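You operate a simulated robot arm through the tools that you are given. There is no shell and no other tool.

You are at the controls of a simulated robot arm. One attempt, no reset.

Task
Set the width knob to the web card's width and lock it.
Fine: open the ball lever first and close it last; loosen the red-marked knob, set the width, tighten it again.

It is judged by the outcome, as a careful person would: the job done as asked, and still so three seconds after it is handed in. It fails if anything else is knocked over, pushed out of place, dropped, spilled or broken.

Robot
A 7-joint arm with a three-finger gripper, fixed in place. Base frame: the origin is on the floor under the middle of its stand, x ahead of it, y to its left, z up. Lengths are in m, angles in degrees, forces in N, time in s.
It reaches about 1.342 m from its shoulder. Its first joint turns from -166.0 to 166.0 degrees. Payload 2.69 kg.
The tool frame sits at the grasp point between the pads (the TCP): z along the fingers, y along the line on which they close. The tips reach 0.03 m beyond it. The gripper opens to 0.128 m; its body begins 0.117 m behind the TCP.
Orientation is that of the tool frame in the base frame, as a unit quaternion [x, y, z, w]. With the fingers straight down and closing along the base's y, the tool's x points along the base's -x, its y along +y and its z along -z.

Tools
- The arm moves only by the tool nudge_tool. Its argument "moves" is a list of rows, each a list of 3 entries, a list of its own where there are three numbers: the turn, a rotation vector about the tool's x, y, z in degrees, then the shift along the tool's x, y, z in mm, then the closure, from 0 (fully open) to 1 (shut). In form: [[[wx, wy, wz], [dx, dy, dz], gripper], ...]. A call has 1 to 20 rows; each row is the pose to reach, as a shift and turn from the pose commanded when the call began, along the tool's axes at that moment. Each row takes 0.2 s and may step no farther than 0.05 m and 8.6 degrees from the row before; otherwise, or with a gripper value out of range, the whole call is refused. Where a pose cannot be reached the arm comes as near as it can. A force on the tool above 60 N (or 10 N above the force at the start of the call, whichever is more), or a blocked arm, ends the call early, and 0.2 s more pass. Each finger travels about 0.127 m/s and halts on what it meets, pressing with about 38 N; the grip force reading is that of the motor and also rises with nothing between the fingers. The clock runs only during rows and for 0.2 s after the last one: add rows that repeat a pose to give the fingers time. It gives the time, the measured TCP pose, the force on the tool (base axes), the opening and the grip force at its end, in the units of the frame above (readings bear some noise), with the torque about the TCP (base axes, N m) and any sound that the robot's microphone picked up.
- Cameras (640 x 400 px; columns grow to the right, rows downward): "scene" is fixed at [0.0508, -0.497, 1.829]; the picture's right is [0.37, -0.93, 0.00], its down [-0.44, -0.18, -0.88] and it looks along [0.81, 0.33, -0.48] (base axes); focal length 308 px, centre (320, 200). "wrist" rides on the gripper at [0.058, 0.054, -0.131] in the tool frame; the picture's right is [-0.68, 0.74, 0.00], its down [-0.62, -0.57, -0.55] and it looks along [-0.40, -0.37, 0.84] (tool axes); focal length 234 px, centre (320, 200). There is no depth. A picture from a camera that has moved, and an enlarged one, comes with that camera's place and axes in the base frame and with its lens. The place of the scene camera against the robot may be out by one fixed shift of up to 0.018 m in any direction.
- camera(camera): a new picture of that camera. It takes no simulated time.
- move_column(by): moves the trunk up (or, below 0, down) by that many m; the arm rides with it, the base frame stays. It gives what a move gives, with no picture.
- close_up(camera, box): a new picture of the part [left, top, right, bottom] of that camera's present view, enlarged. It takes no simulated time.
- sign_off(): hands the job in; it is judged then, once.

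Places have to be worked out from the pictures, the camera data and where the tool is seen. Open the gripper and draw the arm clear of the work before you hand the job in, unless the task says otherwise.

The tools are called after "Call:" as a command line: name --argument value ..., lists and objects as JSON in quotes. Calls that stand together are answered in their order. nudge_tool: Moves the arm, as the interface text tells. Its arguments: {"type":"object","properties":{"moves":{"type":"array"}},"required":["moves"]} The other tools are called the same way: move_column (by) moves the trunk up or down; camera (camera) takes a picture; close_up (camera, box) takes an enlarged picture of a part of a camera's view; sign_off () hands the job in.

At the start:

```text
clock: 0.0
tcp_pos: [0.692, -0.0892, 1.5903]
tool_rot: [0.0, 1.0, -0.001, 0.0]
wrist_force: [-0.2, -0.3, -0.2]
ft_torque: [-0.01, -0.03, 0.04]
opening: 0.1279
gripper_force: 0.1
trunk travel left (down, up): [-0.25, 0.1]
```

scene: 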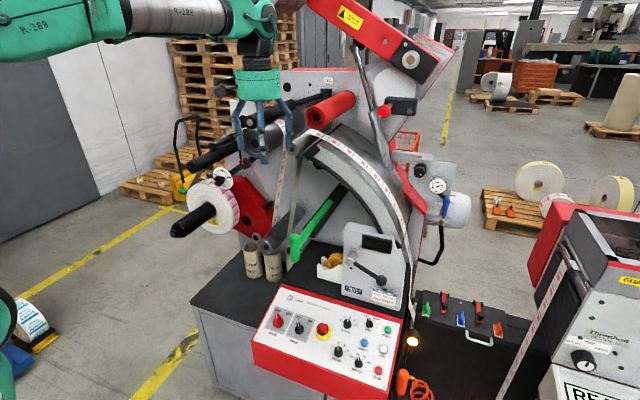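
wrist: 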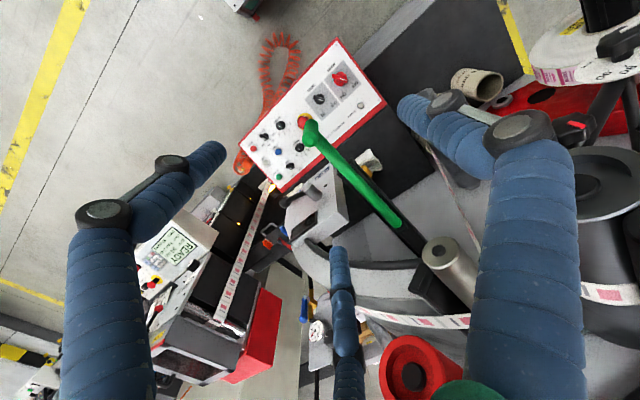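

I start by looking closely at the machine to find the width knob, ball lever, red-marked knob and the web card.

Call:
close_up --camera "scene" --box '[320, 210, 430, 320]'

Call:
close_up --camera "scene" --box '[280, 0, 480, 125]'

Call:
close_up --camera "scene" --box '[160, 100, 320, 290]'

Call:
close_up --camera "scene" --box '[520, 180, 640, 400]'

Call:
close_up --camera "scene" --box '[250, 280, 410, 390]'

Call:
close_up --camera "scene" --box '[360, 140, 500, 360]'

```text
3.64 times, centred on (375, 265) of scene
camera zoom: at [0.0508, -0.497, 1.829], right [0.37, -0.93, 0.0], down [-0.44, -0.18, -0.88], along [0.81, 0.33, -0.48], focal length 1120 px, centre (120, -36)
```

zoom: 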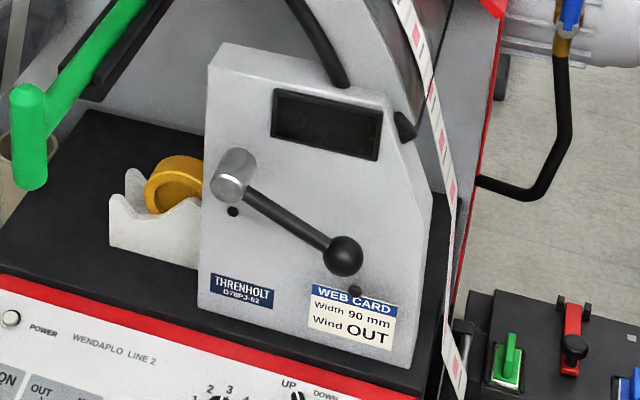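

```text
3.20 times, centred on (380, 62) of scene
camera zoom: at [0.0508, -0.497, 1.829], right [0.37, -0.93, 0.0], down [-0.44, -0.18, -0.88], along [0.81, 0.33, -0.48], focal length 986 px, centre (128, 640)
```

zoom: 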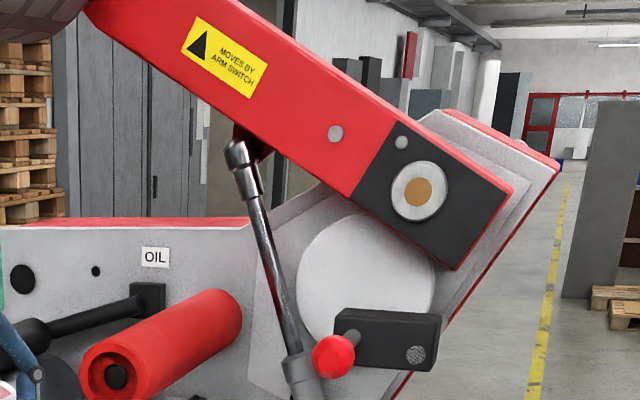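

```text
2.11 times, centred on (240, 195) of scene
camera zoom: at [0.0508, -0.497, 1.829], right [0.37, -0.93, 0.0], down [-0.44, -0.18, -0.88], along [0.81, 0.33, -0.48], focal length 648 px, centre (488, 210)
```

zoom: 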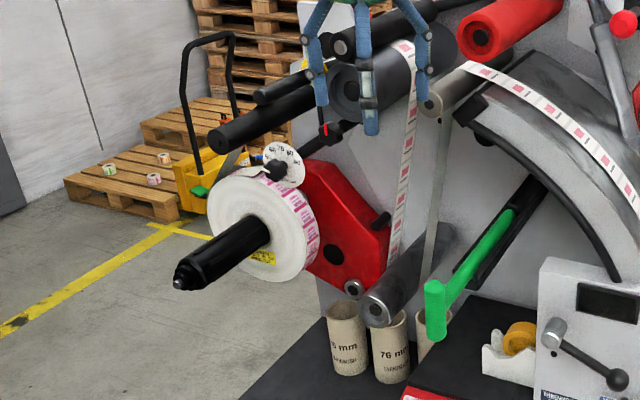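

```text
1.82 times, centred on (580, 290) of scene
camera zoom: at [0.0508, -0.497, 1.829], right [0.37, -0.93, 0.0], down [-0.44, -0.18, -0.88], along [0.81, 0.33, -0.48], focal length 560 px, centre (-153, 36)
```

zoom: 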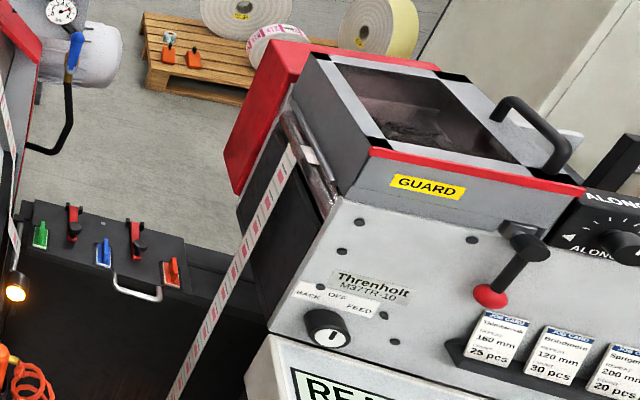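

```text
3.64 times, centred on (330, 335) of scene
camera zoom: at [0.0508, -0.497, 1.829], right [0.37, -0.93, 0.0], down [-0.44, -0.18, -0.88], along [0.81, 0.33, -0.48], focal length 1120 px, centre (284, -291)
```

zoom: 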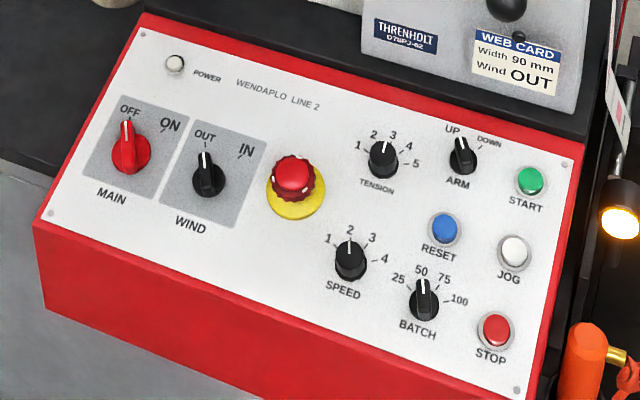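

```text
1.82 times, centred on (430, 250) of scene
camera zoom: at [0.0508, -0.497, 1.829], right [0.37, -0.93, 0.0], down [-0.44, -0.18, -0.88], along [0.81, 0.33, -0.48], focal length 560 px, centre (120, 109)
```

zoom: 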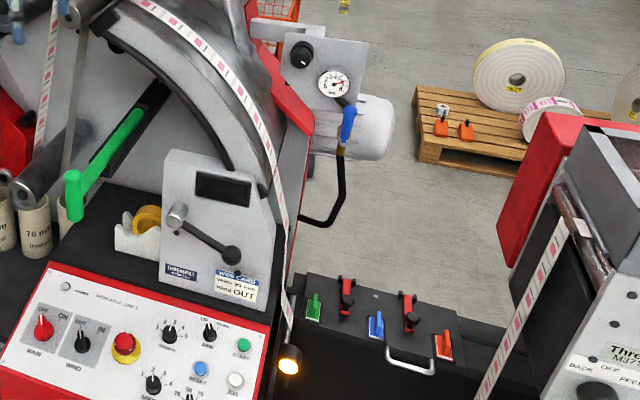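

The web card says width 90 mm, and the ball lever is on the grey box. I look closer at the dial near the roll and at the knob with a red mark.

Call:
close_up --camera "scene" --box '[205, 145, 265, 195]'

Call:
close_up --camera "scene" --box '[180, 80, 320, 170]'

Call:
close_up --camera "wrist" --box '[500, 0, 640, 150]'

Call:
close_up --camera "wrist" --box '[240, 30, 400, 250]'

```text
8.00 times, centred on (235, 170) of scene
camera zoom: at [0.0508, -0.497, 1.829], right [0.37, -0.93, 0.0], down [-0.44, -0.18, -0.88], along [0.81, 0.33, -0.48], focal length 2464 px, centre (1000, 440)
```

zoom: 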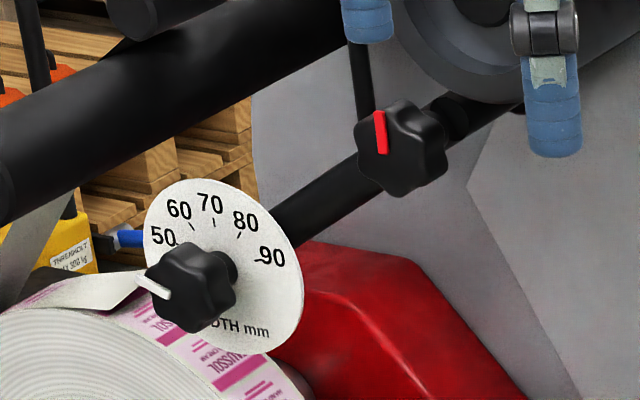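

```text
4.44 times, centred on (250, 125) of scene
camera zoom: at [0.0508, -0.497, 1.829], right [0.37, -0.93, 0.0], down [-0.44, -0.18, -0.88], along [0.81, 0.33, -0.48], focal length 1369 px, centre (631, 533)
```

zoom: 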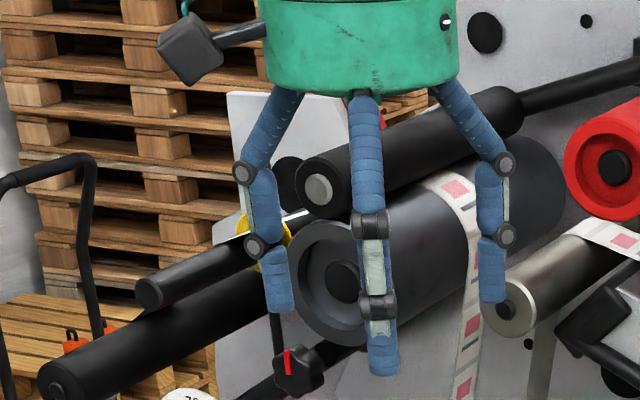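

```text
2.67 times, centred on (570, 75) of wrist
camera zoom: at [0.6334, -0.0367, 1.7193], right [0.68, 0.74, 0.0], down [0.62, -0.57, 0.55], along [0.4, -0.37, -0.84], focal length 624 px, centre (-347, 533)
```

zoom: 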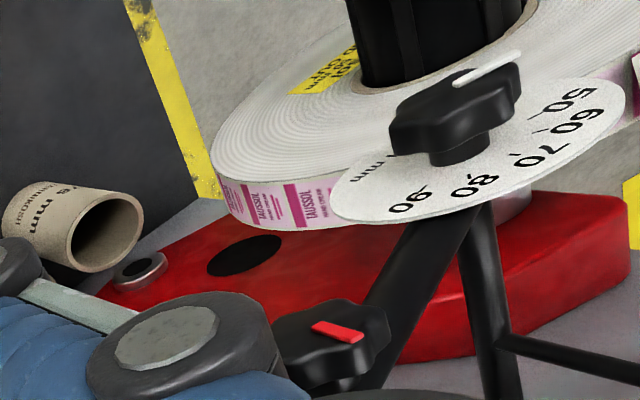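

```text
1.82 times, centred on (320, 140) of wrist
camera zoom: at [0.6334, -0.0367, 1.7193], right [0.68, 0.74, 0.0], down [0.62, -0.57, 0.55], along [0.4, -0.37, -0.84], focal length 426 px, centre (320, 309)
```

zoom: 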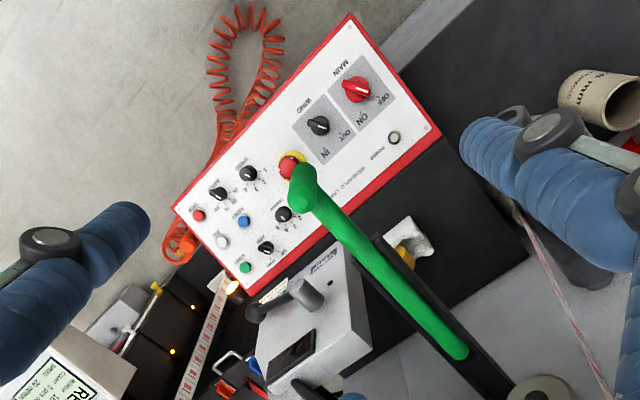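

The width dial's pointer sits below 50 now, and a red-marked clamp knob sits behind it on the bar. I check the other candidates for the ball lever.

Call:
close_up --camera "scene" --box '[350, 80, 430, 130]'

Call:
close_up --camera "scene" --box '[335, 215, 415, 315]'

Call:
close_up --camera "scene" --box '[235, 160, 325, 230]'

Call:
close_up --camera "scene" --box '[300, 100, 440, 200]'

Call:
close_up --camera "scene" --box '[400, 150, 480, 230]'

Call:
close_up --camera "scene" --box '[560, 240, 640, 340]'

```text
8.00 times, centred on (390, 105) of scene
camera zoom: at [0.0508, -0.497, 1.829], right [0.37, -0.93, 0.0], down [-0.44, -0.18, -0.88], along [0.81, 0.33, -0.48], focal length 2464 px, centre (-240, 960)
```

zoom: 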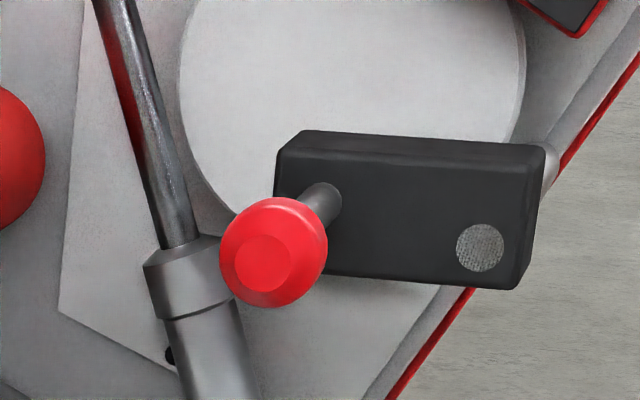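

```text
4.00 times, centred on (375, 265) of scene
camera zoom: at [0.0508, -0.497, 1.829], right [0.37, -0.93, 0.0], down [-0.44, -0.18, -0.88], along [0.81, 0.33, -0.48], focal length 1232 px, centre (100, -60)
```

zoom: 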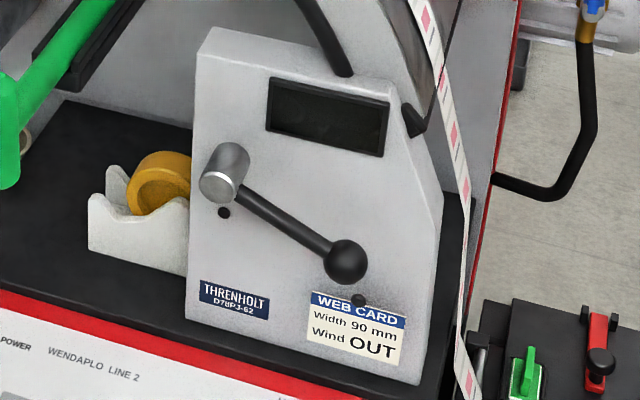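

```text
5.71 times, centred on (280, 195) of scene
camera zoom: at [0.0508, -0.497, 1.829], right [0.37, -0.93, 0.0], down [-0.44, -0.18, -0.88], along [0.81, 0.33, -0.48], focal length 1760 px, centre (549, 229)
```

zoom: 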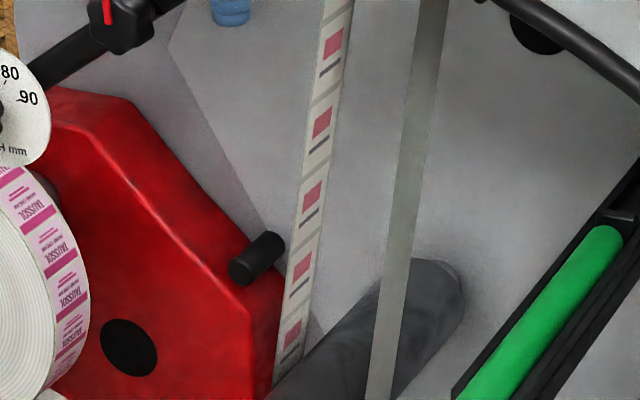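

```text
4.00 times, centred on (370, 150) of scene
camera zoom: at [0.0508, -0.497, 1.829], right [0.37, -0.93, 0.0], down [-0.44, -0.18, -0.88], along [0.81, 0.33, -0.48], focal length 1232 px, centre (120, 400)
```

zoom: 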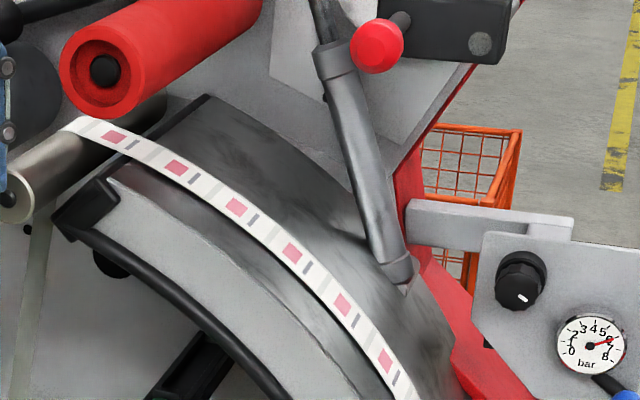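

```text
5.00 times, centred on (440, 190) of scene
camera zoom: at [0.0508, -0.497, 1.829], right [0.37, -0.93, 0.0], down [-0.44, -0.18, -0.88], along [0.81, 0.33, -0.48], focal length 1540 px, centre (-280, 250)
```

zoom: 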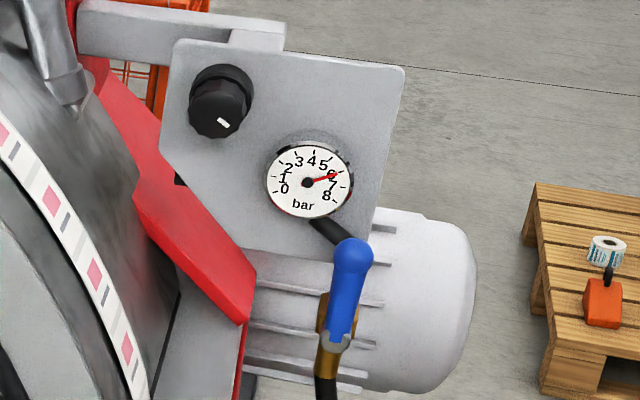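

```text
4.00 times, centred on (600, 290) of scene
camera zoom: at [0.0508, -0.497, 1.829], right [0.37, -0.93, 0.0], down [-0.44, -0.18, -0.88], along [0.81, 0.33, -0.48], focal length 1232 px, centre (-800, -160)
```

zoom: 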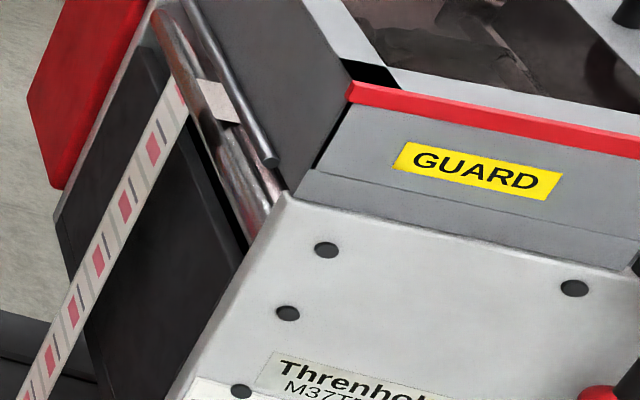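

The ball lever hub works out near (0.86, -0.28, 1.15), the width knob near (0.91, 0.275, 1.325) and the red-marked knob near (0.94, 0.165, 1.39), with their axes along x. I back off a little and turn the tool to point along +x for better wrist views.

Call:
nudge_tool --moves '[[[0, -8, 0], [10, 0, 0], 0], [[0, -16, 0], [20, 0, 0], 0], [[0, -24, 0], [30, 0, 0], 0], [[0, -32, 0], [45, 0, 0], 0], [[0, -40, 0], [60, 0, 0], 0], [[0, -48, 0], [75, 0, 0], 0], [[0, -56, 0], [90, 0, 0], 0], [[0, -64, 0], [105, 0, 0], 0], [[0, -72, 0], [120, 0, 0], 0], [[0, -80, 0], [130, 0, 0], 0], [[0, -88, 0], [140, 0, 0], 0], [[0, -90, 0], [140, 0, 0], 0]]'

Call:
camera --camera "wrist"

Call:
camera --camera "scene"

```text
clock: 2.8
tcp_pos: [0.5729, -0.099, 1.545]
tool_rot: [0.01, 0.733, 0.01, 0.68]
wrist_force: [1.1, -0.6, -0.6]
ft_torque: [-0.03, 0.01, 0.05]
opening: 0.1282
gripper_force: 0.1
trunk travel left (down, up): [-0.25, 0.1]
stopped in row 12: the arm was blocked; the commanded pose is now the measured one
```

```text
taken
camera wrist: at [0.4381, -0.0431, 1.4974], right [0.05, 0.72, 0.69], down [-0.5, -0.58, 0.64], along [0.86, -0.38, 0.33], focal length 234 px, centre (320, 200)
```

wrist: 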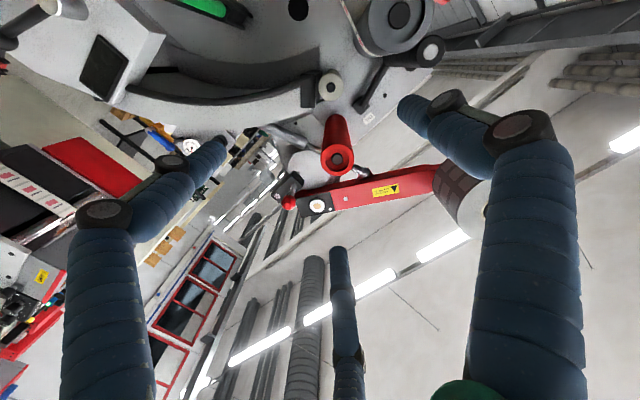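

```text
taken
```

scene: 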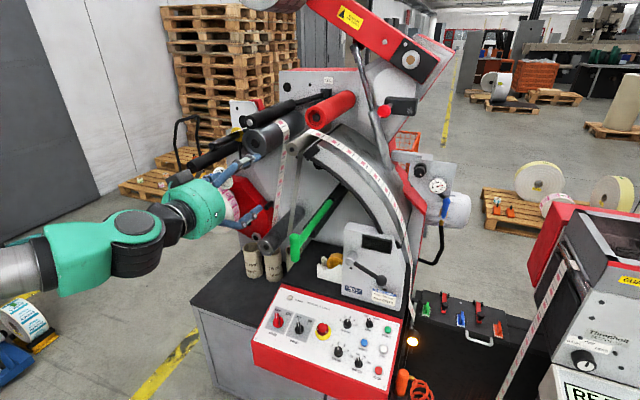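

The tool is nearly horizontal but the camera looks upward in this roll. I move forward a bit and roll about the tool axis so that the camera comes above.

Call:
nudge_tool --moves '[[[0, 0, 8], [0, 0, 10], 0], [[0, 0, 16], [0, 0, 20], 0], [[0, 0, 24], [0, 0, 30], 0], [[0, 0, 32], [0, 0, 40], 0], [[0, 0, 40], [0, 0, 40], 0], [[0, 0, 48], [0, 0, 40], 0], [[0, 0, 56], [0, 0, 40], 0], [[0, 0, 64], [0, 0, 40], 0], [[0, 0, 72], [0, 0, 40], 0], [[0, 0, 80], [0, 0, 40], 0], [[0, 0, 88], [0, 0, 40], 0]]'

Call:
camera --camera "wrist"

Call:
camera --camera "scene"

```text
clock: 5.2
tcp_pos: [0.6113, -0.0992, 1.5446]
tool_rot: [0.517, 0.519, 0.48, 0.483]
wrist_force: [-0.2, -0.9, 0.1]
ft_torque: [-0.01, 0.0, -0.03]
opening: 0.1279
gripper_force: 0.1
trunk travel left (down, up): [-0.25, 0.1]
```

```text
taken
camera wrist: at [0.4843, -0.0397, 1.606], right [0.05, -0.67, 0.74], down [-0.59, -0.62, -0.52], along [0.81, -0.41, -0.43], focal length 234 px, centre (320, 200)
```

wrist: 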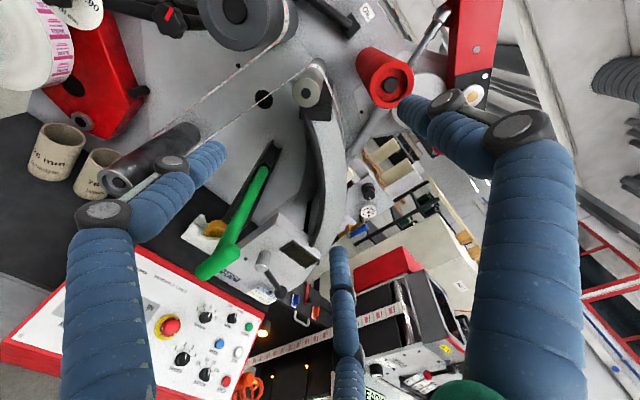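

```text
taken
```

scene: 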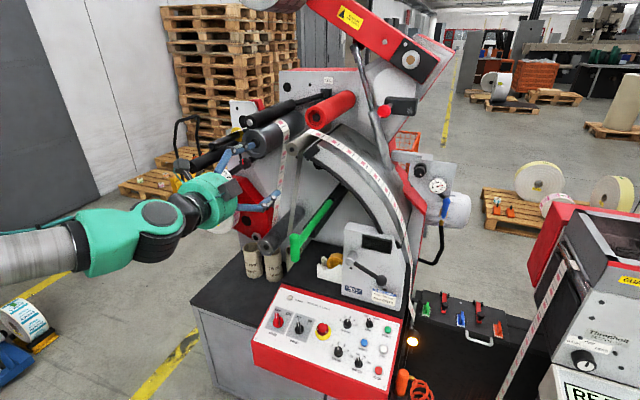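

The camera is now above-left looking right-down. I zoom on the ball lever box and on the dial from here.

Call:
close_up --camera "wrist" --box '[220, 220, 340, 320]'

Call:
close_up --camera "wrist" --box '[40, 0, 200, 100]'

Call:
close_up --camera "scene" --box '[160, 120, 260, 200]'

```text
4.00 times, centred on (280, 270) of wrist
camera zoom: at [0.4843, -0.0397, 1.606], right [0.05, -0.67, 0.74], down [-0.59, -0.62, -0.52], along [0.81, -0.41, -0.43], focal length 937 px, centre (480, -80)
```

zoom: 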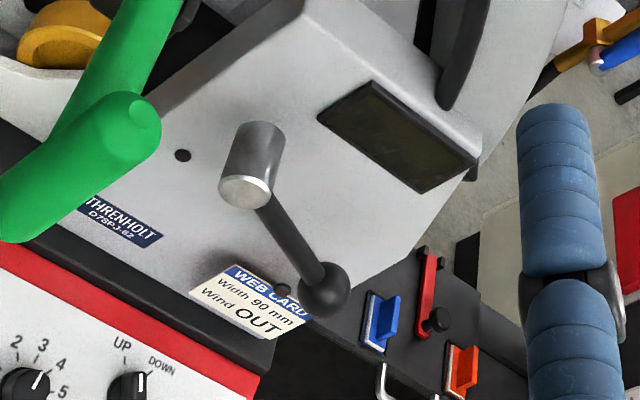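

```text
4.00 times, centred on (120, 50) of wrist
camera zoom: at [0.4843, -0.0397, 1.606], right [0.05, -0.67, 0.74], down [-0.59, -0.62, -0.52], along [0.81, -0.41, -0.43], focal length 937 px, centre (1120, 800)
```

zoom: 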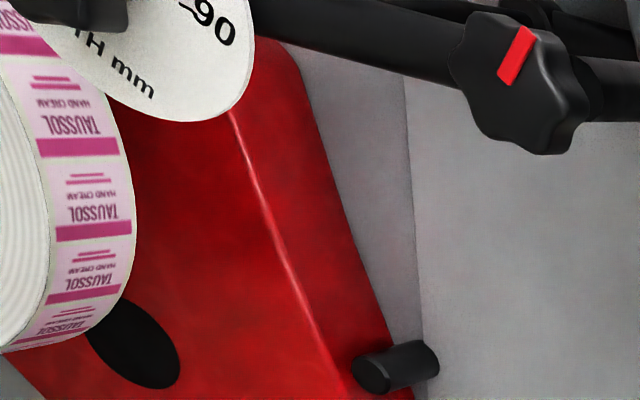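

```text
5.00 times, centred on (210, 160) of scene
camera zoom: at [0.0508, -0.497, 1.829], right [0.37, -0.93, 0.0], down [-0.44, -0.18, -0.88], along [0.81, 0.33, -0.48], focal length 1540 px, centre (870, 400)
```

zoom: 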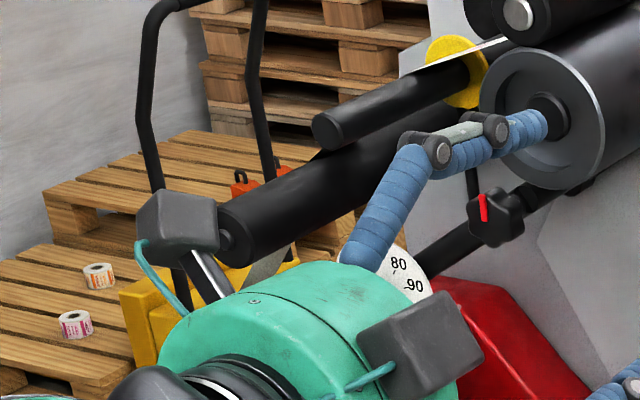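

The lever's ball lies near (0.857, -0.396, 1.10) and its hub near (0.86, -0.283, 1.155), with the green handle tip at about (0.71, -0.147, 1.25) to be avoided. I move the tool to about (0.65, -0.35, 1.20) for a nearer look.

Call:
nudge_tool --moves '[[[0, 0, 0], [-25, -35, 4], 0], [[0, 0, 0], [-50, -70, 8], 0], [[0, 0, 0], [-75, -105, 12], 0], [[0, 0, 0], [-100, -140, 16], 0], [[0, 0, 0], [-125, -172, 20], 0], [[0, 0, 0], [-150, -207, 24], 0], [[0, 0, 0], [-175, -242, 28], 0], [[0, 0, 0], [-200, -276, 32], 0], [[0, 0, 0], [-225, -310, 36], 0], [[0, 0, 0], [-250, -345, 40], 0]]'

Call:
camera --camera "wrist"

Call:
camera --camera "scene"

```text
clock: 7.4
tcp_pos: [0.6287, -0.3484, 1.1983]
tool_rot: [0.516, 0.52, 0.479, 0.484]
wrist_force: [0.1, -0.7, 0.3]
ft_torque: [0.0, 0.03, -0.04]
opening: 0.128
gripper_force: 0.0
trunk travel left (down, up): [-0.25, 0.1]
```

```text
taken
camera wrist: at [0.5019, -0.2898, 1.2599], right [0.05, -0.67, 0.74], down [-0.59, -0.62, -0.52], along [0.81, -0.41, -0.43], focal length 234 px, centre (320, 200)
```

wrist: 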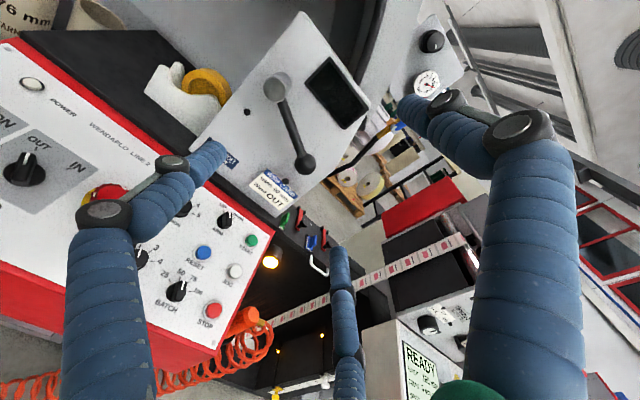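

```text
taken
```

scene: 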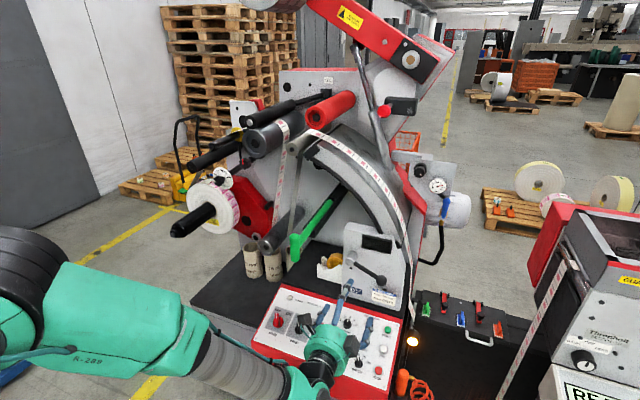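

The lever box is now in near view, so I zoom on it to measure hub, ball and any open/closed marks.

Call:
close_up --camera "wrist" --box '[220, 40, 380, 220]'

Call:
close_up --camera "scene" --box '[330, 210, 420, 310]'

```text
2.22 times, centred on (300, 130) of wrist
camera zoom: at [0.5019, -0.2898, 1.2599], right [0.05, -0.67, 0.74], down [-0.59, -0.62, -0.52], along [0.81, -0.41, -0.43], focal length 520 px, centre (364, 356)
```

zoom: 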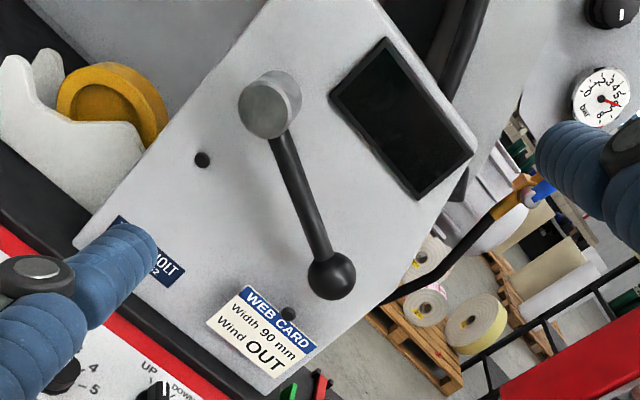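

```text
4.00 times, centred on (375, 260) of scene
camera zoom: at [0.0508, -0.497, 1.829], right [0.37, -0.93, 0.0], down [-0.44, -0.18, -0.88], along [0.81, 0.33, -0.48], focal length 1232 px, centre (100, -40)
```

zoom: 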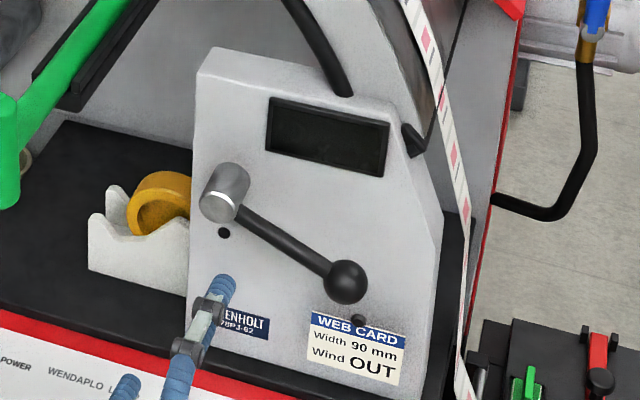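

Triangulating from two wrist views puts the ball at (0.861, -0.399, 1.102), hub front at (0.852, -0.286, 1.156), ball diameter about 38 mm, and the lever arm comes in between two fingers. I level the tool and approach to about 9 cm in front of the ball.

Call:
nudge_tool --moves '[[[-1, 0, 0], [-10, -17, 30], 0], [[-2, 0, 0], [-20, -35, 60], 0], [[-3, 0, 0], [-30, -52, 90], 0], [[-4, 0, 0], [-40, -70, 118], 0], [[-4.2, 0, 0], [-50, -86, 148], 0]]'

Call:
camera --camera "wrist"

Call:
close_up --camera "scene" --box '[290, 200, 450, 320]'

```text
clock: 8.6
tcp_pos: [0.7703, -0.3985, 1.104]
tool_rot: [0.498, 0.502, 0.499, 0.502]
wrist_force: [0.4, -0.7, -0.5]
ft_torque: [-0.03, -0.02, 0.0]
opening: 0.1279
gripper_force: 0.0
trunk travel left (down, up): [-0.25, 0.1]
```

```text
taken
camera wrist: at [0.639, -0.3413, 1.1572], right [0.0, -0.67, 0.74], down [-0.55, -0.62, -0.56], along [0.84, -0.41, -0.37], focal length 234 px, centre (320, 200)
```

wrist: 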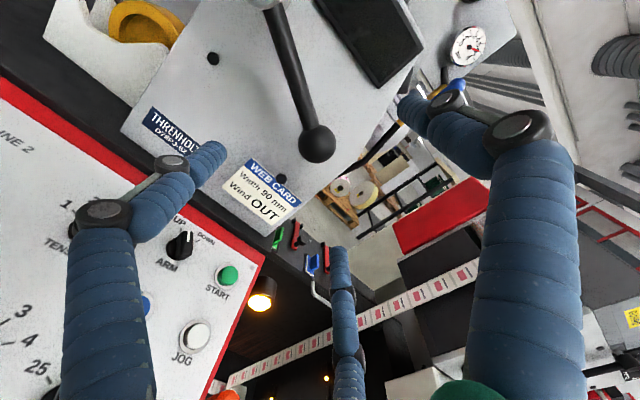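

```text
3.33 times, centred on (370, 260) of scene
camera zoom: at [0.0508, -0.497, 1.829], right [0.37, -0.93, 0.0], down [-0.44, -0.18, -0.88], along [0.81, 0.33, -0.48], focal length 1027 px, centre (153, 0)
```

zoom: 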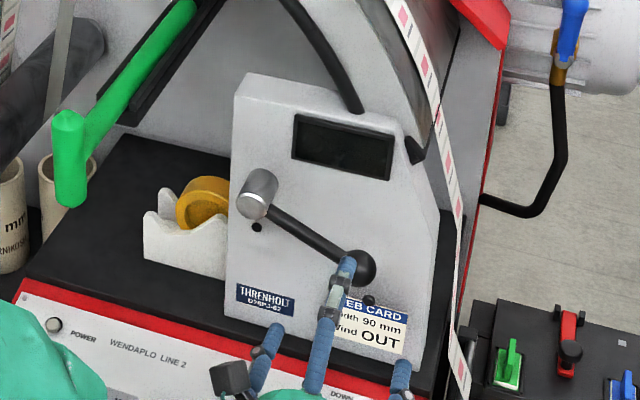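

The tool is level and centred on the ball within a few mm. I advance 75 mm so the pads surround the ball, staying off the face, then check.

Call:
nudge_tool --moves '[[[0, 0, 0], [-1, -2, 25], 0], [[0, 0, 0], [-1, -2, 50], 0], [[0, 0, 0], [-1, -2, 65], 0], [[0, 0, 0], [-1, -2, 76], 0]]'

Call:
camera --camera "wrist"

Call:
close_up --camera "scene" --box '[310, 210, 430, 310]'

```text
clock: 9.6
tcp_pos: [0.8452, -0.4005, 1.1041]
tool_rot: [0.498, 0.502, 0.499, 0.502]
wrist_force: [0.1, 0.0, -0.3]
ft_torque: [-0.01, 0.02, -0.01]
opening: 0.1281
gripper_force: 0.2
trunk travel left (down, up): [-0.25, 0.1]
```

```text
taken
camera wrist: at [0.7138, -0.3422, 1.1561], right [0.0, -0.67, 0.74], down [-0.55, -0.62, -0.56], along [0.84, -0.41, -0.37], focal length 234 px, centre (320, 200)
```

wrist: 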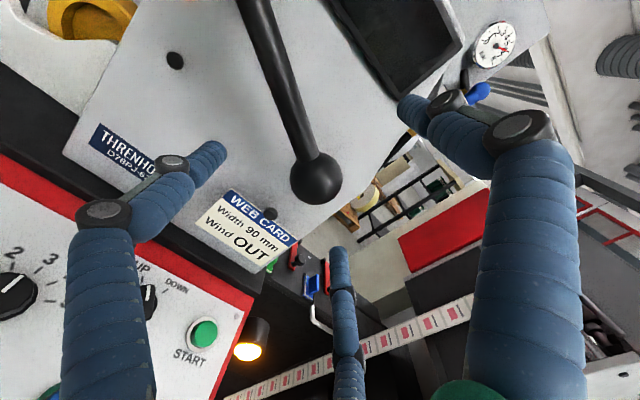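

```text
4.00 times, centred on (370, 260) of scene
camera zoom: at [0.0508, -0.497, 1.829], right [0.37, -0.93, 0.0], down [-0.44, -0.18, -0.88], along [0.81, 0.33, -0.48], focal length 1232 px, centre (120, -40)
```

zoom: 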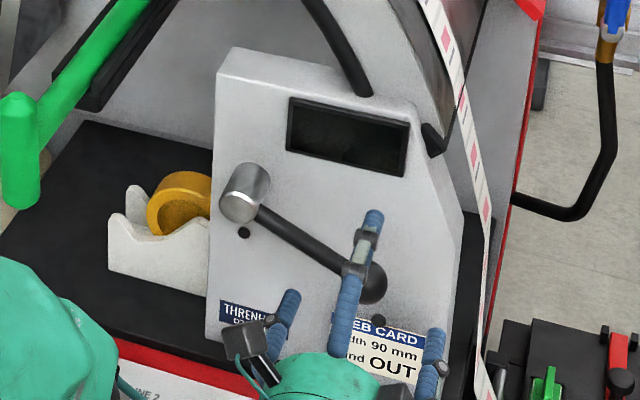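

The ball sits between the three fingers as planned. I close the gripper on it.

Call:
nudge_tool --moves '[[[0, 0, 0], [0, -2, 0], 0.3], [[0, 0, 0], [0, -2, 0], 0.55], [[0, 0, 0], [0, -2, 0], 0.75], [[0, 0, 0], [0, -2, 0], 0.75], [[0, 0, 0], [0, -2, 0], 0.75]]'

Call:
camera --camera "wrist"

Call:
close_up --camera "scene" --box '[310, 210, 430, 310]'

```text
clock: 10.8
tcp_pos: [0.845, -0.3985, 1.1018]
tool_rot: [0.497, 0.503, 0.499, 0.502]
wrist_force: [2.1, 18.4, 6.4]
ft_torque: [0.07, -0.39, 0.78]
opening: 0.0367
gripper_force: 44.9
trunk travel left (down, up): [-0.25, 0.1]
```

```text
taken
camera wrist: at [0.7134, -0.3402, 1.154], right [0.0, -0.67, 0.74], down [-0.55, -0.62, -0.56], along [0.84, -0.4, -0.37], focal length 234 px, centre (320, 200)
```

wrist: 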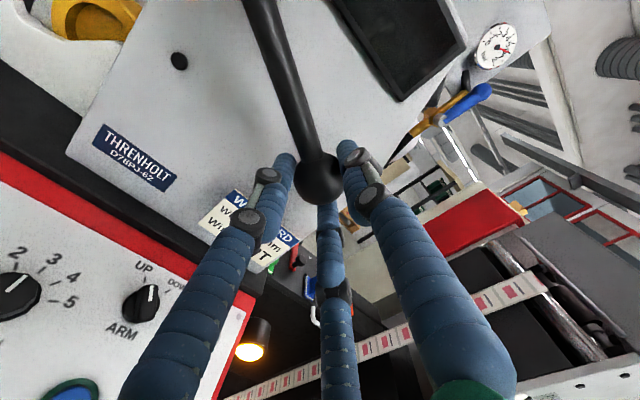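

```text
4.00 times, centred on (370, 260) of scene
camera zoom: at [0.0508, -0.497, 1.829], right [0.37, -0.93, 0.0], down [-0.44, -0.18, -0.88], along [0.81, 0.33, -0.48], focal length 1232 px, centre (120, -40)
```

zoom: 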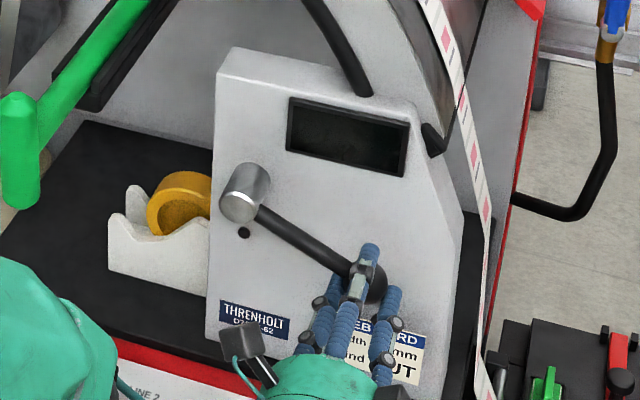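

The ball is held (opening 37 mm, 45 N). I try the lever gently upward along its arc about the hub, by 6 degrees, watching force and sound.

Call:
nudge_tool --moves '[[[0, 0, -3], [-2.7, 6.0, 0], 0.75], [[0, 0, -6], [-5.1, 12.1, 0], 0.75], [[0, 0, -6], [-5.1, 12.1, 0], 0.75]]'

Call:
close_up --camera "scene" --box '[310, 210, 430, 310]'

```text
clock: 11.6
tcp_pos: [0.8442, -0.4034, 1.1118]
tool_rot: [0.469, 0.529, 0.472, 0.527]
wrist_force: [15.8, 40.5, 6.2]
ft_torque: [-0.06, -0.07, 0.94]
opening: 0.0364
gripper_force: 44.8
trunk travel left (down, up): [-0.25, 0.1]
```

```text
4.00 times, centred on (370, 260) of scene
camera zoom: at [0.0508, -0.497, 1.829], right [0.37, -0.93, 0.0], down [-0.44, -0.18, -0.88], along [0.81, 0.33, -0.48], focal length 1232 px, centre (120, -40)
```

zoom: 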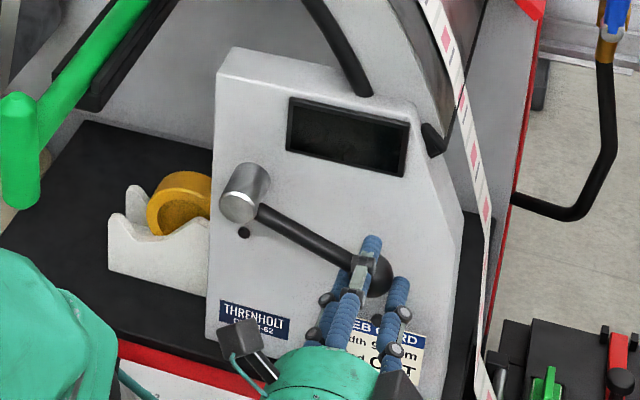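

The lever follows upward with little tangential resistance, but a radial force has built up. I loosen the fingers to a cage around the ball and look where it is.

Call:
nudge_tool --moves '[[[0, 0, 0], [0, 0, 0], 0.64], [[0, 0, 0], [0, 0, 0], 0.62]]'

Call:
camera --camera "wrist"

Call:
close_up --camera "scene" --box '[330, 220, 410, 300]'

```text
clock: 12.2
tcp_pos: [0.8429, -0.4066, 1.1106]
tool_rot: [0.471, 0.528, 0.47, 0.527]
wrist_force: [-0.7, 4.7, -6.2]
ft_torque: [-0.05, 0.16, 0.1]
opening: 0.0542
gripper_force: 4.5
trunk travel left (down, up): [-0.25, 0.1]
```

```text
taken
camera wrist: at [0.7124, -0.3425, 1.1558], right [0.0, -0.59, 0.81], down [-0.55, -0.68, -0.49], along [0.84, -0.44, -0.32], focal length 234 px, centre (320, 200)
```

wrist: 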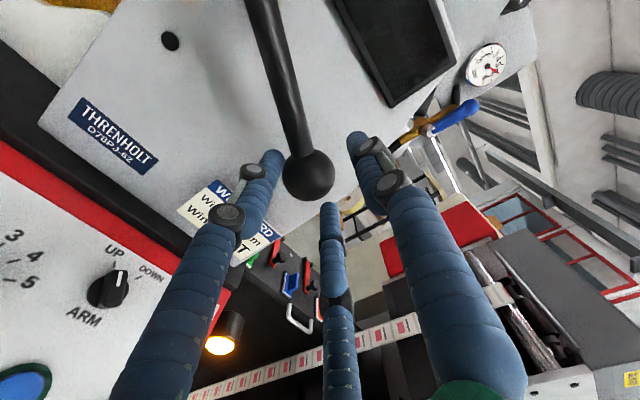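

```text
5.00 times, centred on (370, 260) of scene
camera zoom: at [0.0508, -0.497, 1.829], right [0.37, -0.93, 0.0], down [-0.44, -0.18, -0.88], along [0.81, 0.33, -0.48], focal length 1540 px, centre (70, -100)
```

zoom: 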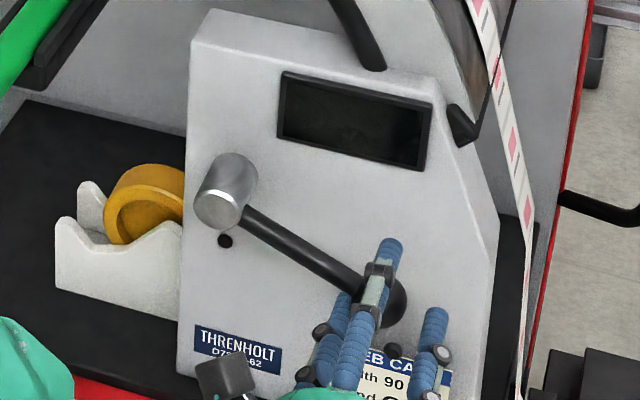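

After loosening, the ball seems to have dropped back close to where it was. I compare with the earlier close-up in the same frame.

Call:
close_up --camera "scene" --box '[335, 215, 415, 315]'

Call:
close_up --camera "wrist" --box '[200, 0, 360, 220]'

```text
4.00 times, centred on (375, 265) of scene
camera zoom: at [0.0508, -0.497, 1.829], right [0.37, -0.93, 0.0], down [-0.44, -0.18, -0.88], along [0.81, 0.33, -0.48], focal length 1232 px, centre (100, -60)
```

zoom: 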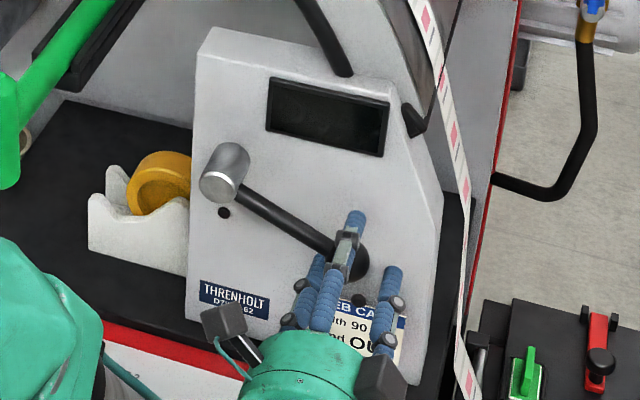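

```text
1.82 times, centred on (280, 110) of wrist
camera zoom: at [0.7124, -0.3425, 1.1558], right [0.0, -0.59, 0.81], down [-0.55, -0.68, -0.49], along [0.84, -0.44, -0.32], focal length 426 px, centre (393, 364)
```

zoom: 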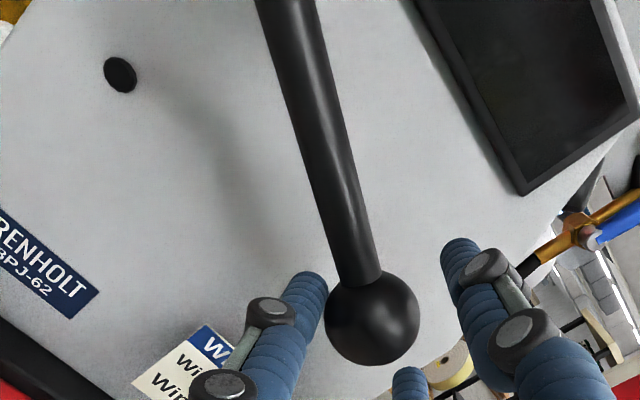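

The lever rose only slightly and came back, so up may be against its stop. With the ball caged I now try gently downward, reading the force and looking at the lever.

Call:
nudge_tool --moves '[[[0, 0, 3], [7.8, -9.8, 0], 0.62], [[0, 0, 6], [12.9, -19.3, 0], 0.62], [[0, 0, 6], [15.5, -24, 0], 0.62], [[0, 0, 6], [18, -28.7, 0], 0.62]]'

Call:
close_up --camera "scene" --box '[335, 215, 415, 315]'

Call:
camera --camera "wrist"

```text
clock: 13.2
tcp_pos: [0.8438, -0.3932, 1.0855]
tool_rot: [0.495, 0.502, 0.499, 0.504]
wrist_force: [4.6, -3.3, 29.6]
ft_torque: [0.06, -0.39, -0.07]
opening: 0.0674
gripper_force: 14.1
trunk travel left (down, up): [-0.25, 0.1]
```

```text
4.00 times, centred on (375, 265) of scene
camera zoom: at [0.0508, -0.497, 1.829], right [0.37, -0.93, 0.0], down [-0.44, -0.18, -0.88], along [0.81, 0.33, -0.48], focal length 1232 px, centre (100, -60)
```

zoom: 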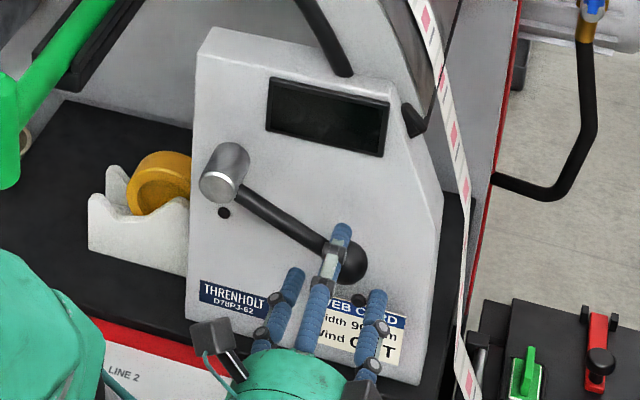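

```text
taken
camera wrist: at [0.7128, -0.3341, 1.1368], right [0.0, -0.67, 0.74], down [-0.54, -0.62, -0.56], along [0.84, -0.41, -0.36], focal length 234 px, centre (320, 200)
```

wrist: 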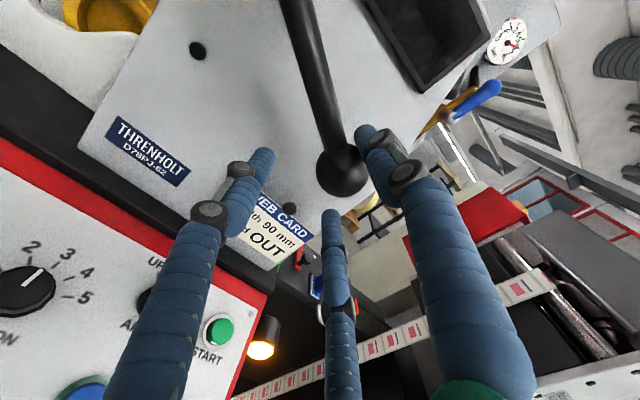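

Downward is firmly blocked (30 N, ball did not move), so the lever sits on its lower stop and opens upward. I recentre on the ball, narrow the cage and lift it along its arc by 10 degrees.

Call:
nudge_tool --moves '[[[0, 0, 0], [-4, 11, 0], 0.6], [[0, 0, 0], [-7, 22, 0], 0.6], [[0, 0, 0], [-7, 22, 0], 0.7], [[0, 0, -3], [-9.5, 29, 0], 0.7], [[0, 0, -6], [-12, 36, 0], 0.7], [[0, 0, -9], [-14, 42, 0], 0.7], [[0, 0, -10], [-14.8, 45, 0], 0.7]]'

Call:
close_up --camera "scene" --box '[335, 215, 415, 315]'

Call:
camera --camera "wrist"

```text
clock: 14.8
tcp_pos: [0.8431, -0.406, 1.1254]
tool_rot: [0.451, 0.544, 0.453, 0.543]
wrist_force: [-1.0, 7.3, -3.7]
ft_torque: [0.06, 0.09, 0.14]
opening: 0.044
gripper_force: 3.3
trunk travel left (down, up): [-0.25, 0.1]
```

```text
4.00 times, centred on (375, 265) of scene
camera zoom: at [0.0508, -0.497, 1.829], right [0.37, -0.93, 0.0], down [-0.44, -0.18, -0.88], along [0.81, 0.33, -0.48], focal length 1232 px, centre (100, -60)
```

zoom: 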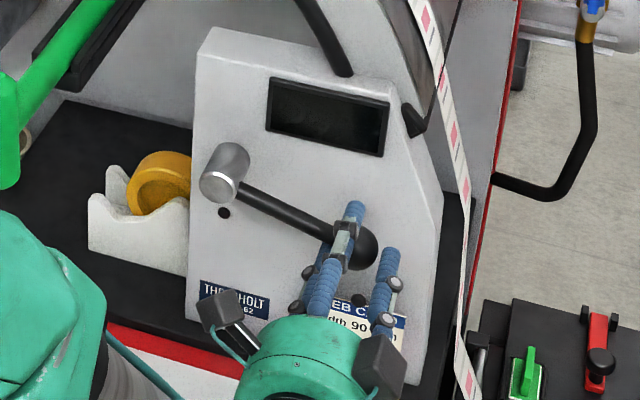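

```text
taken
camera wrist: at [0.7121, -0.3393, 1.1664], right [0.0, -0.53, 0.85], down [-0.55, -0.71, -0.44], along [0.84, -0.46, -0.29], focal length 234 px, centre (320, 200)
```

wrist: 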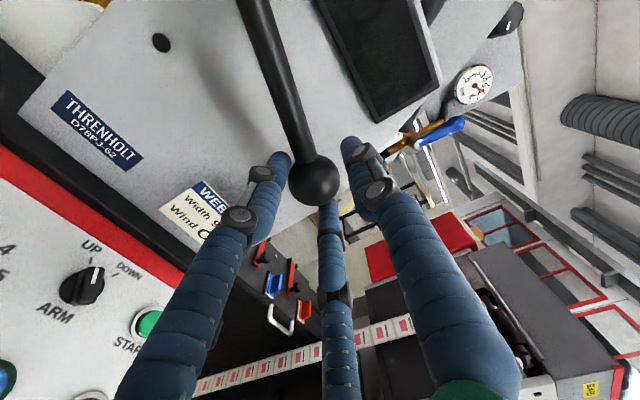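

The lever follows upward freely now (force under 8 N). I keep lifting it along its arc to about 40 degrees.

Call:
nudge_tool --moves '[[[0, 0, -5], [-4.3, 9.9, 0], 0.7], [[0, 0, -10], [-7.7, 20, 0], 0.7], [[0, 0, -15], [-10.2, 30.7, 0], 0.7], [[0, 0, -20], [-11.8, 41.6, 0], 0.7], [[0, 0, -25], [-12.4, 52.7, 0], 0.7], [[0, 0, -30], [-12.2, 63.9, 0], 0.7]]'

Call:
close_up --camera "scene" --box '[335, 200, 415, 300]'

Call:
camera --camera "wrist"

```text
clock: 16.2
tcp_pos: [0.8461, -0.4065, 1.1914]
tool_rot: [0.295, 0.643, 0.297, 0.642]
wrist_force: [-0.5, 3.1, -3.6]
ft_torque: [0.07, 0.06, 0.06]
opening: 0.0421
gripper_force: 2.9
trunk travel left (down, up): [-0.25, 0.1]
```

```text
4.00 times, centred on (375, 250) of scene
camera zoom: at [0.0508, -0.497, 1.829], right [0.37, -0.93, 0.0], down [-0.44, -0.18, -0.88], along [0.81, 0.33, -0.48], focal length 1232 px, centre (100, 0)
```

zoom: 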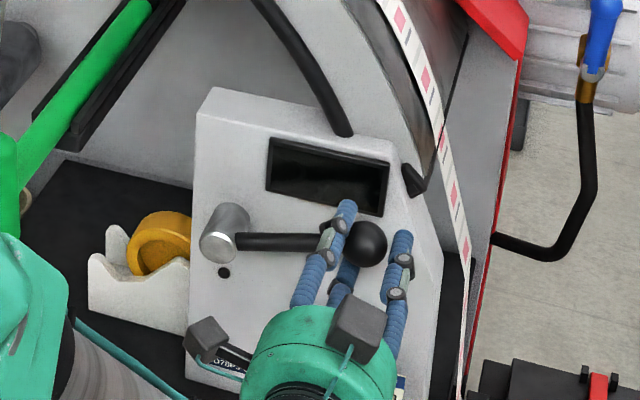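

```text
taken
camera wrist: at [0.7143, -0.3277, 1.1929], right [0.0, -0.04, 1.0], down [-0.55, -0.84, -0.03], along [0.84, -0.55, -0.02], focal length 234 px, centre (320, 200)
```

wrist: 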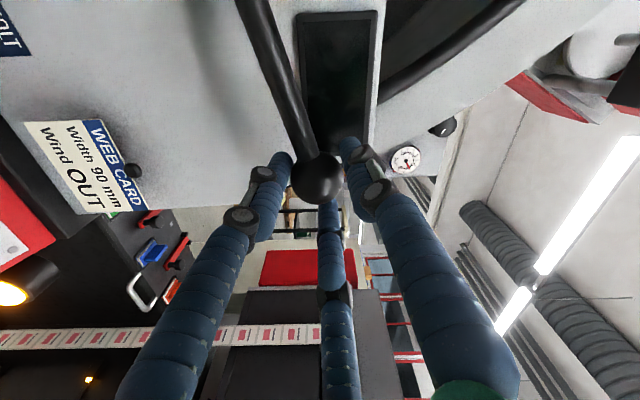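

The lever is about horizontal and still moving freely at low force. I continue along the arc another 30 degrees, watching for a stop or click.

Call:
nudge_tool --moves '[[[0, 0, -5], [-3.3, 10.4, 0], 0.7], [[0, 0, -10], [-6.5, 20.8, 0], 0.7], [[0, 0, -15], [-8.7, 31.6, 0], 0.7], [[0, 0, -20], [-10.1, 42.5, 0], 0.7], [[0, 0, -25], [-10.5, 53.4, 0], 0.7], [[0, 0, -30], [-9.9, 64.4, 0], 0.7]]'

Call:
close_up --camera "scene" --box '[335, 200, 415, 300]'

Call:
camera --camera "wrist"

```text
clock: 17.6
tcp_pos: [0.8433, -0.3738, 1.2362]
tool_rot: [0.123, 0.7, 0.12, 0.693]
wrist_force: [6.1, -19.2, -46.8]
ft_torque: [-0.34, 0.67, -0.78]
opening: 0.0697
gripper_force: 24.1
trunk travel left (down, up): [-0.25, 0.1]
```

```text
4.00 times, centred on (375, 250) of scene
camera zoom: at [0.0508, -0.497, 1.829], right [0.37, -0.93, 0.0], down [-0.44, -0.18, -0.88], along [0.81, 0.33, -0.48], focal length 1232 px, centre (100, 0)
```

zoom: 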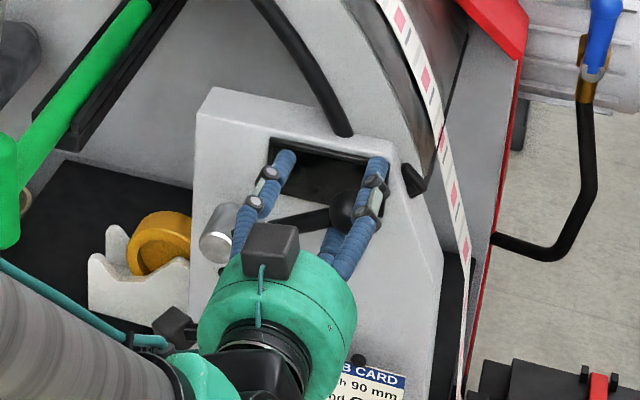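

```text
taken
camera wrist: at [0.7116, -0.3043, 1.1999], right [0.01, 0.46, 0.89], down [-0.55, -0.74, 0.39], along [0.84, -0.49, 0.25], focal length 234 px, centre (320, 200)
```

wrist: 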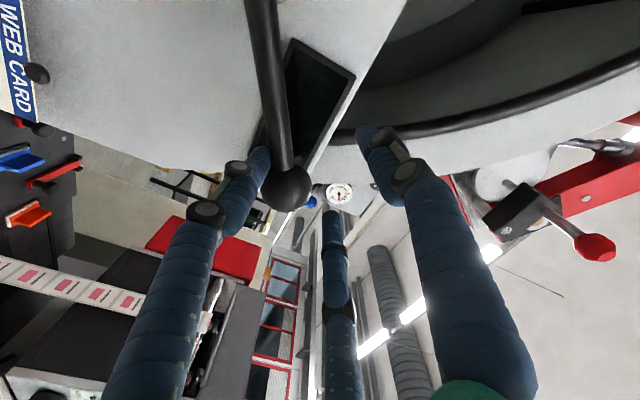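

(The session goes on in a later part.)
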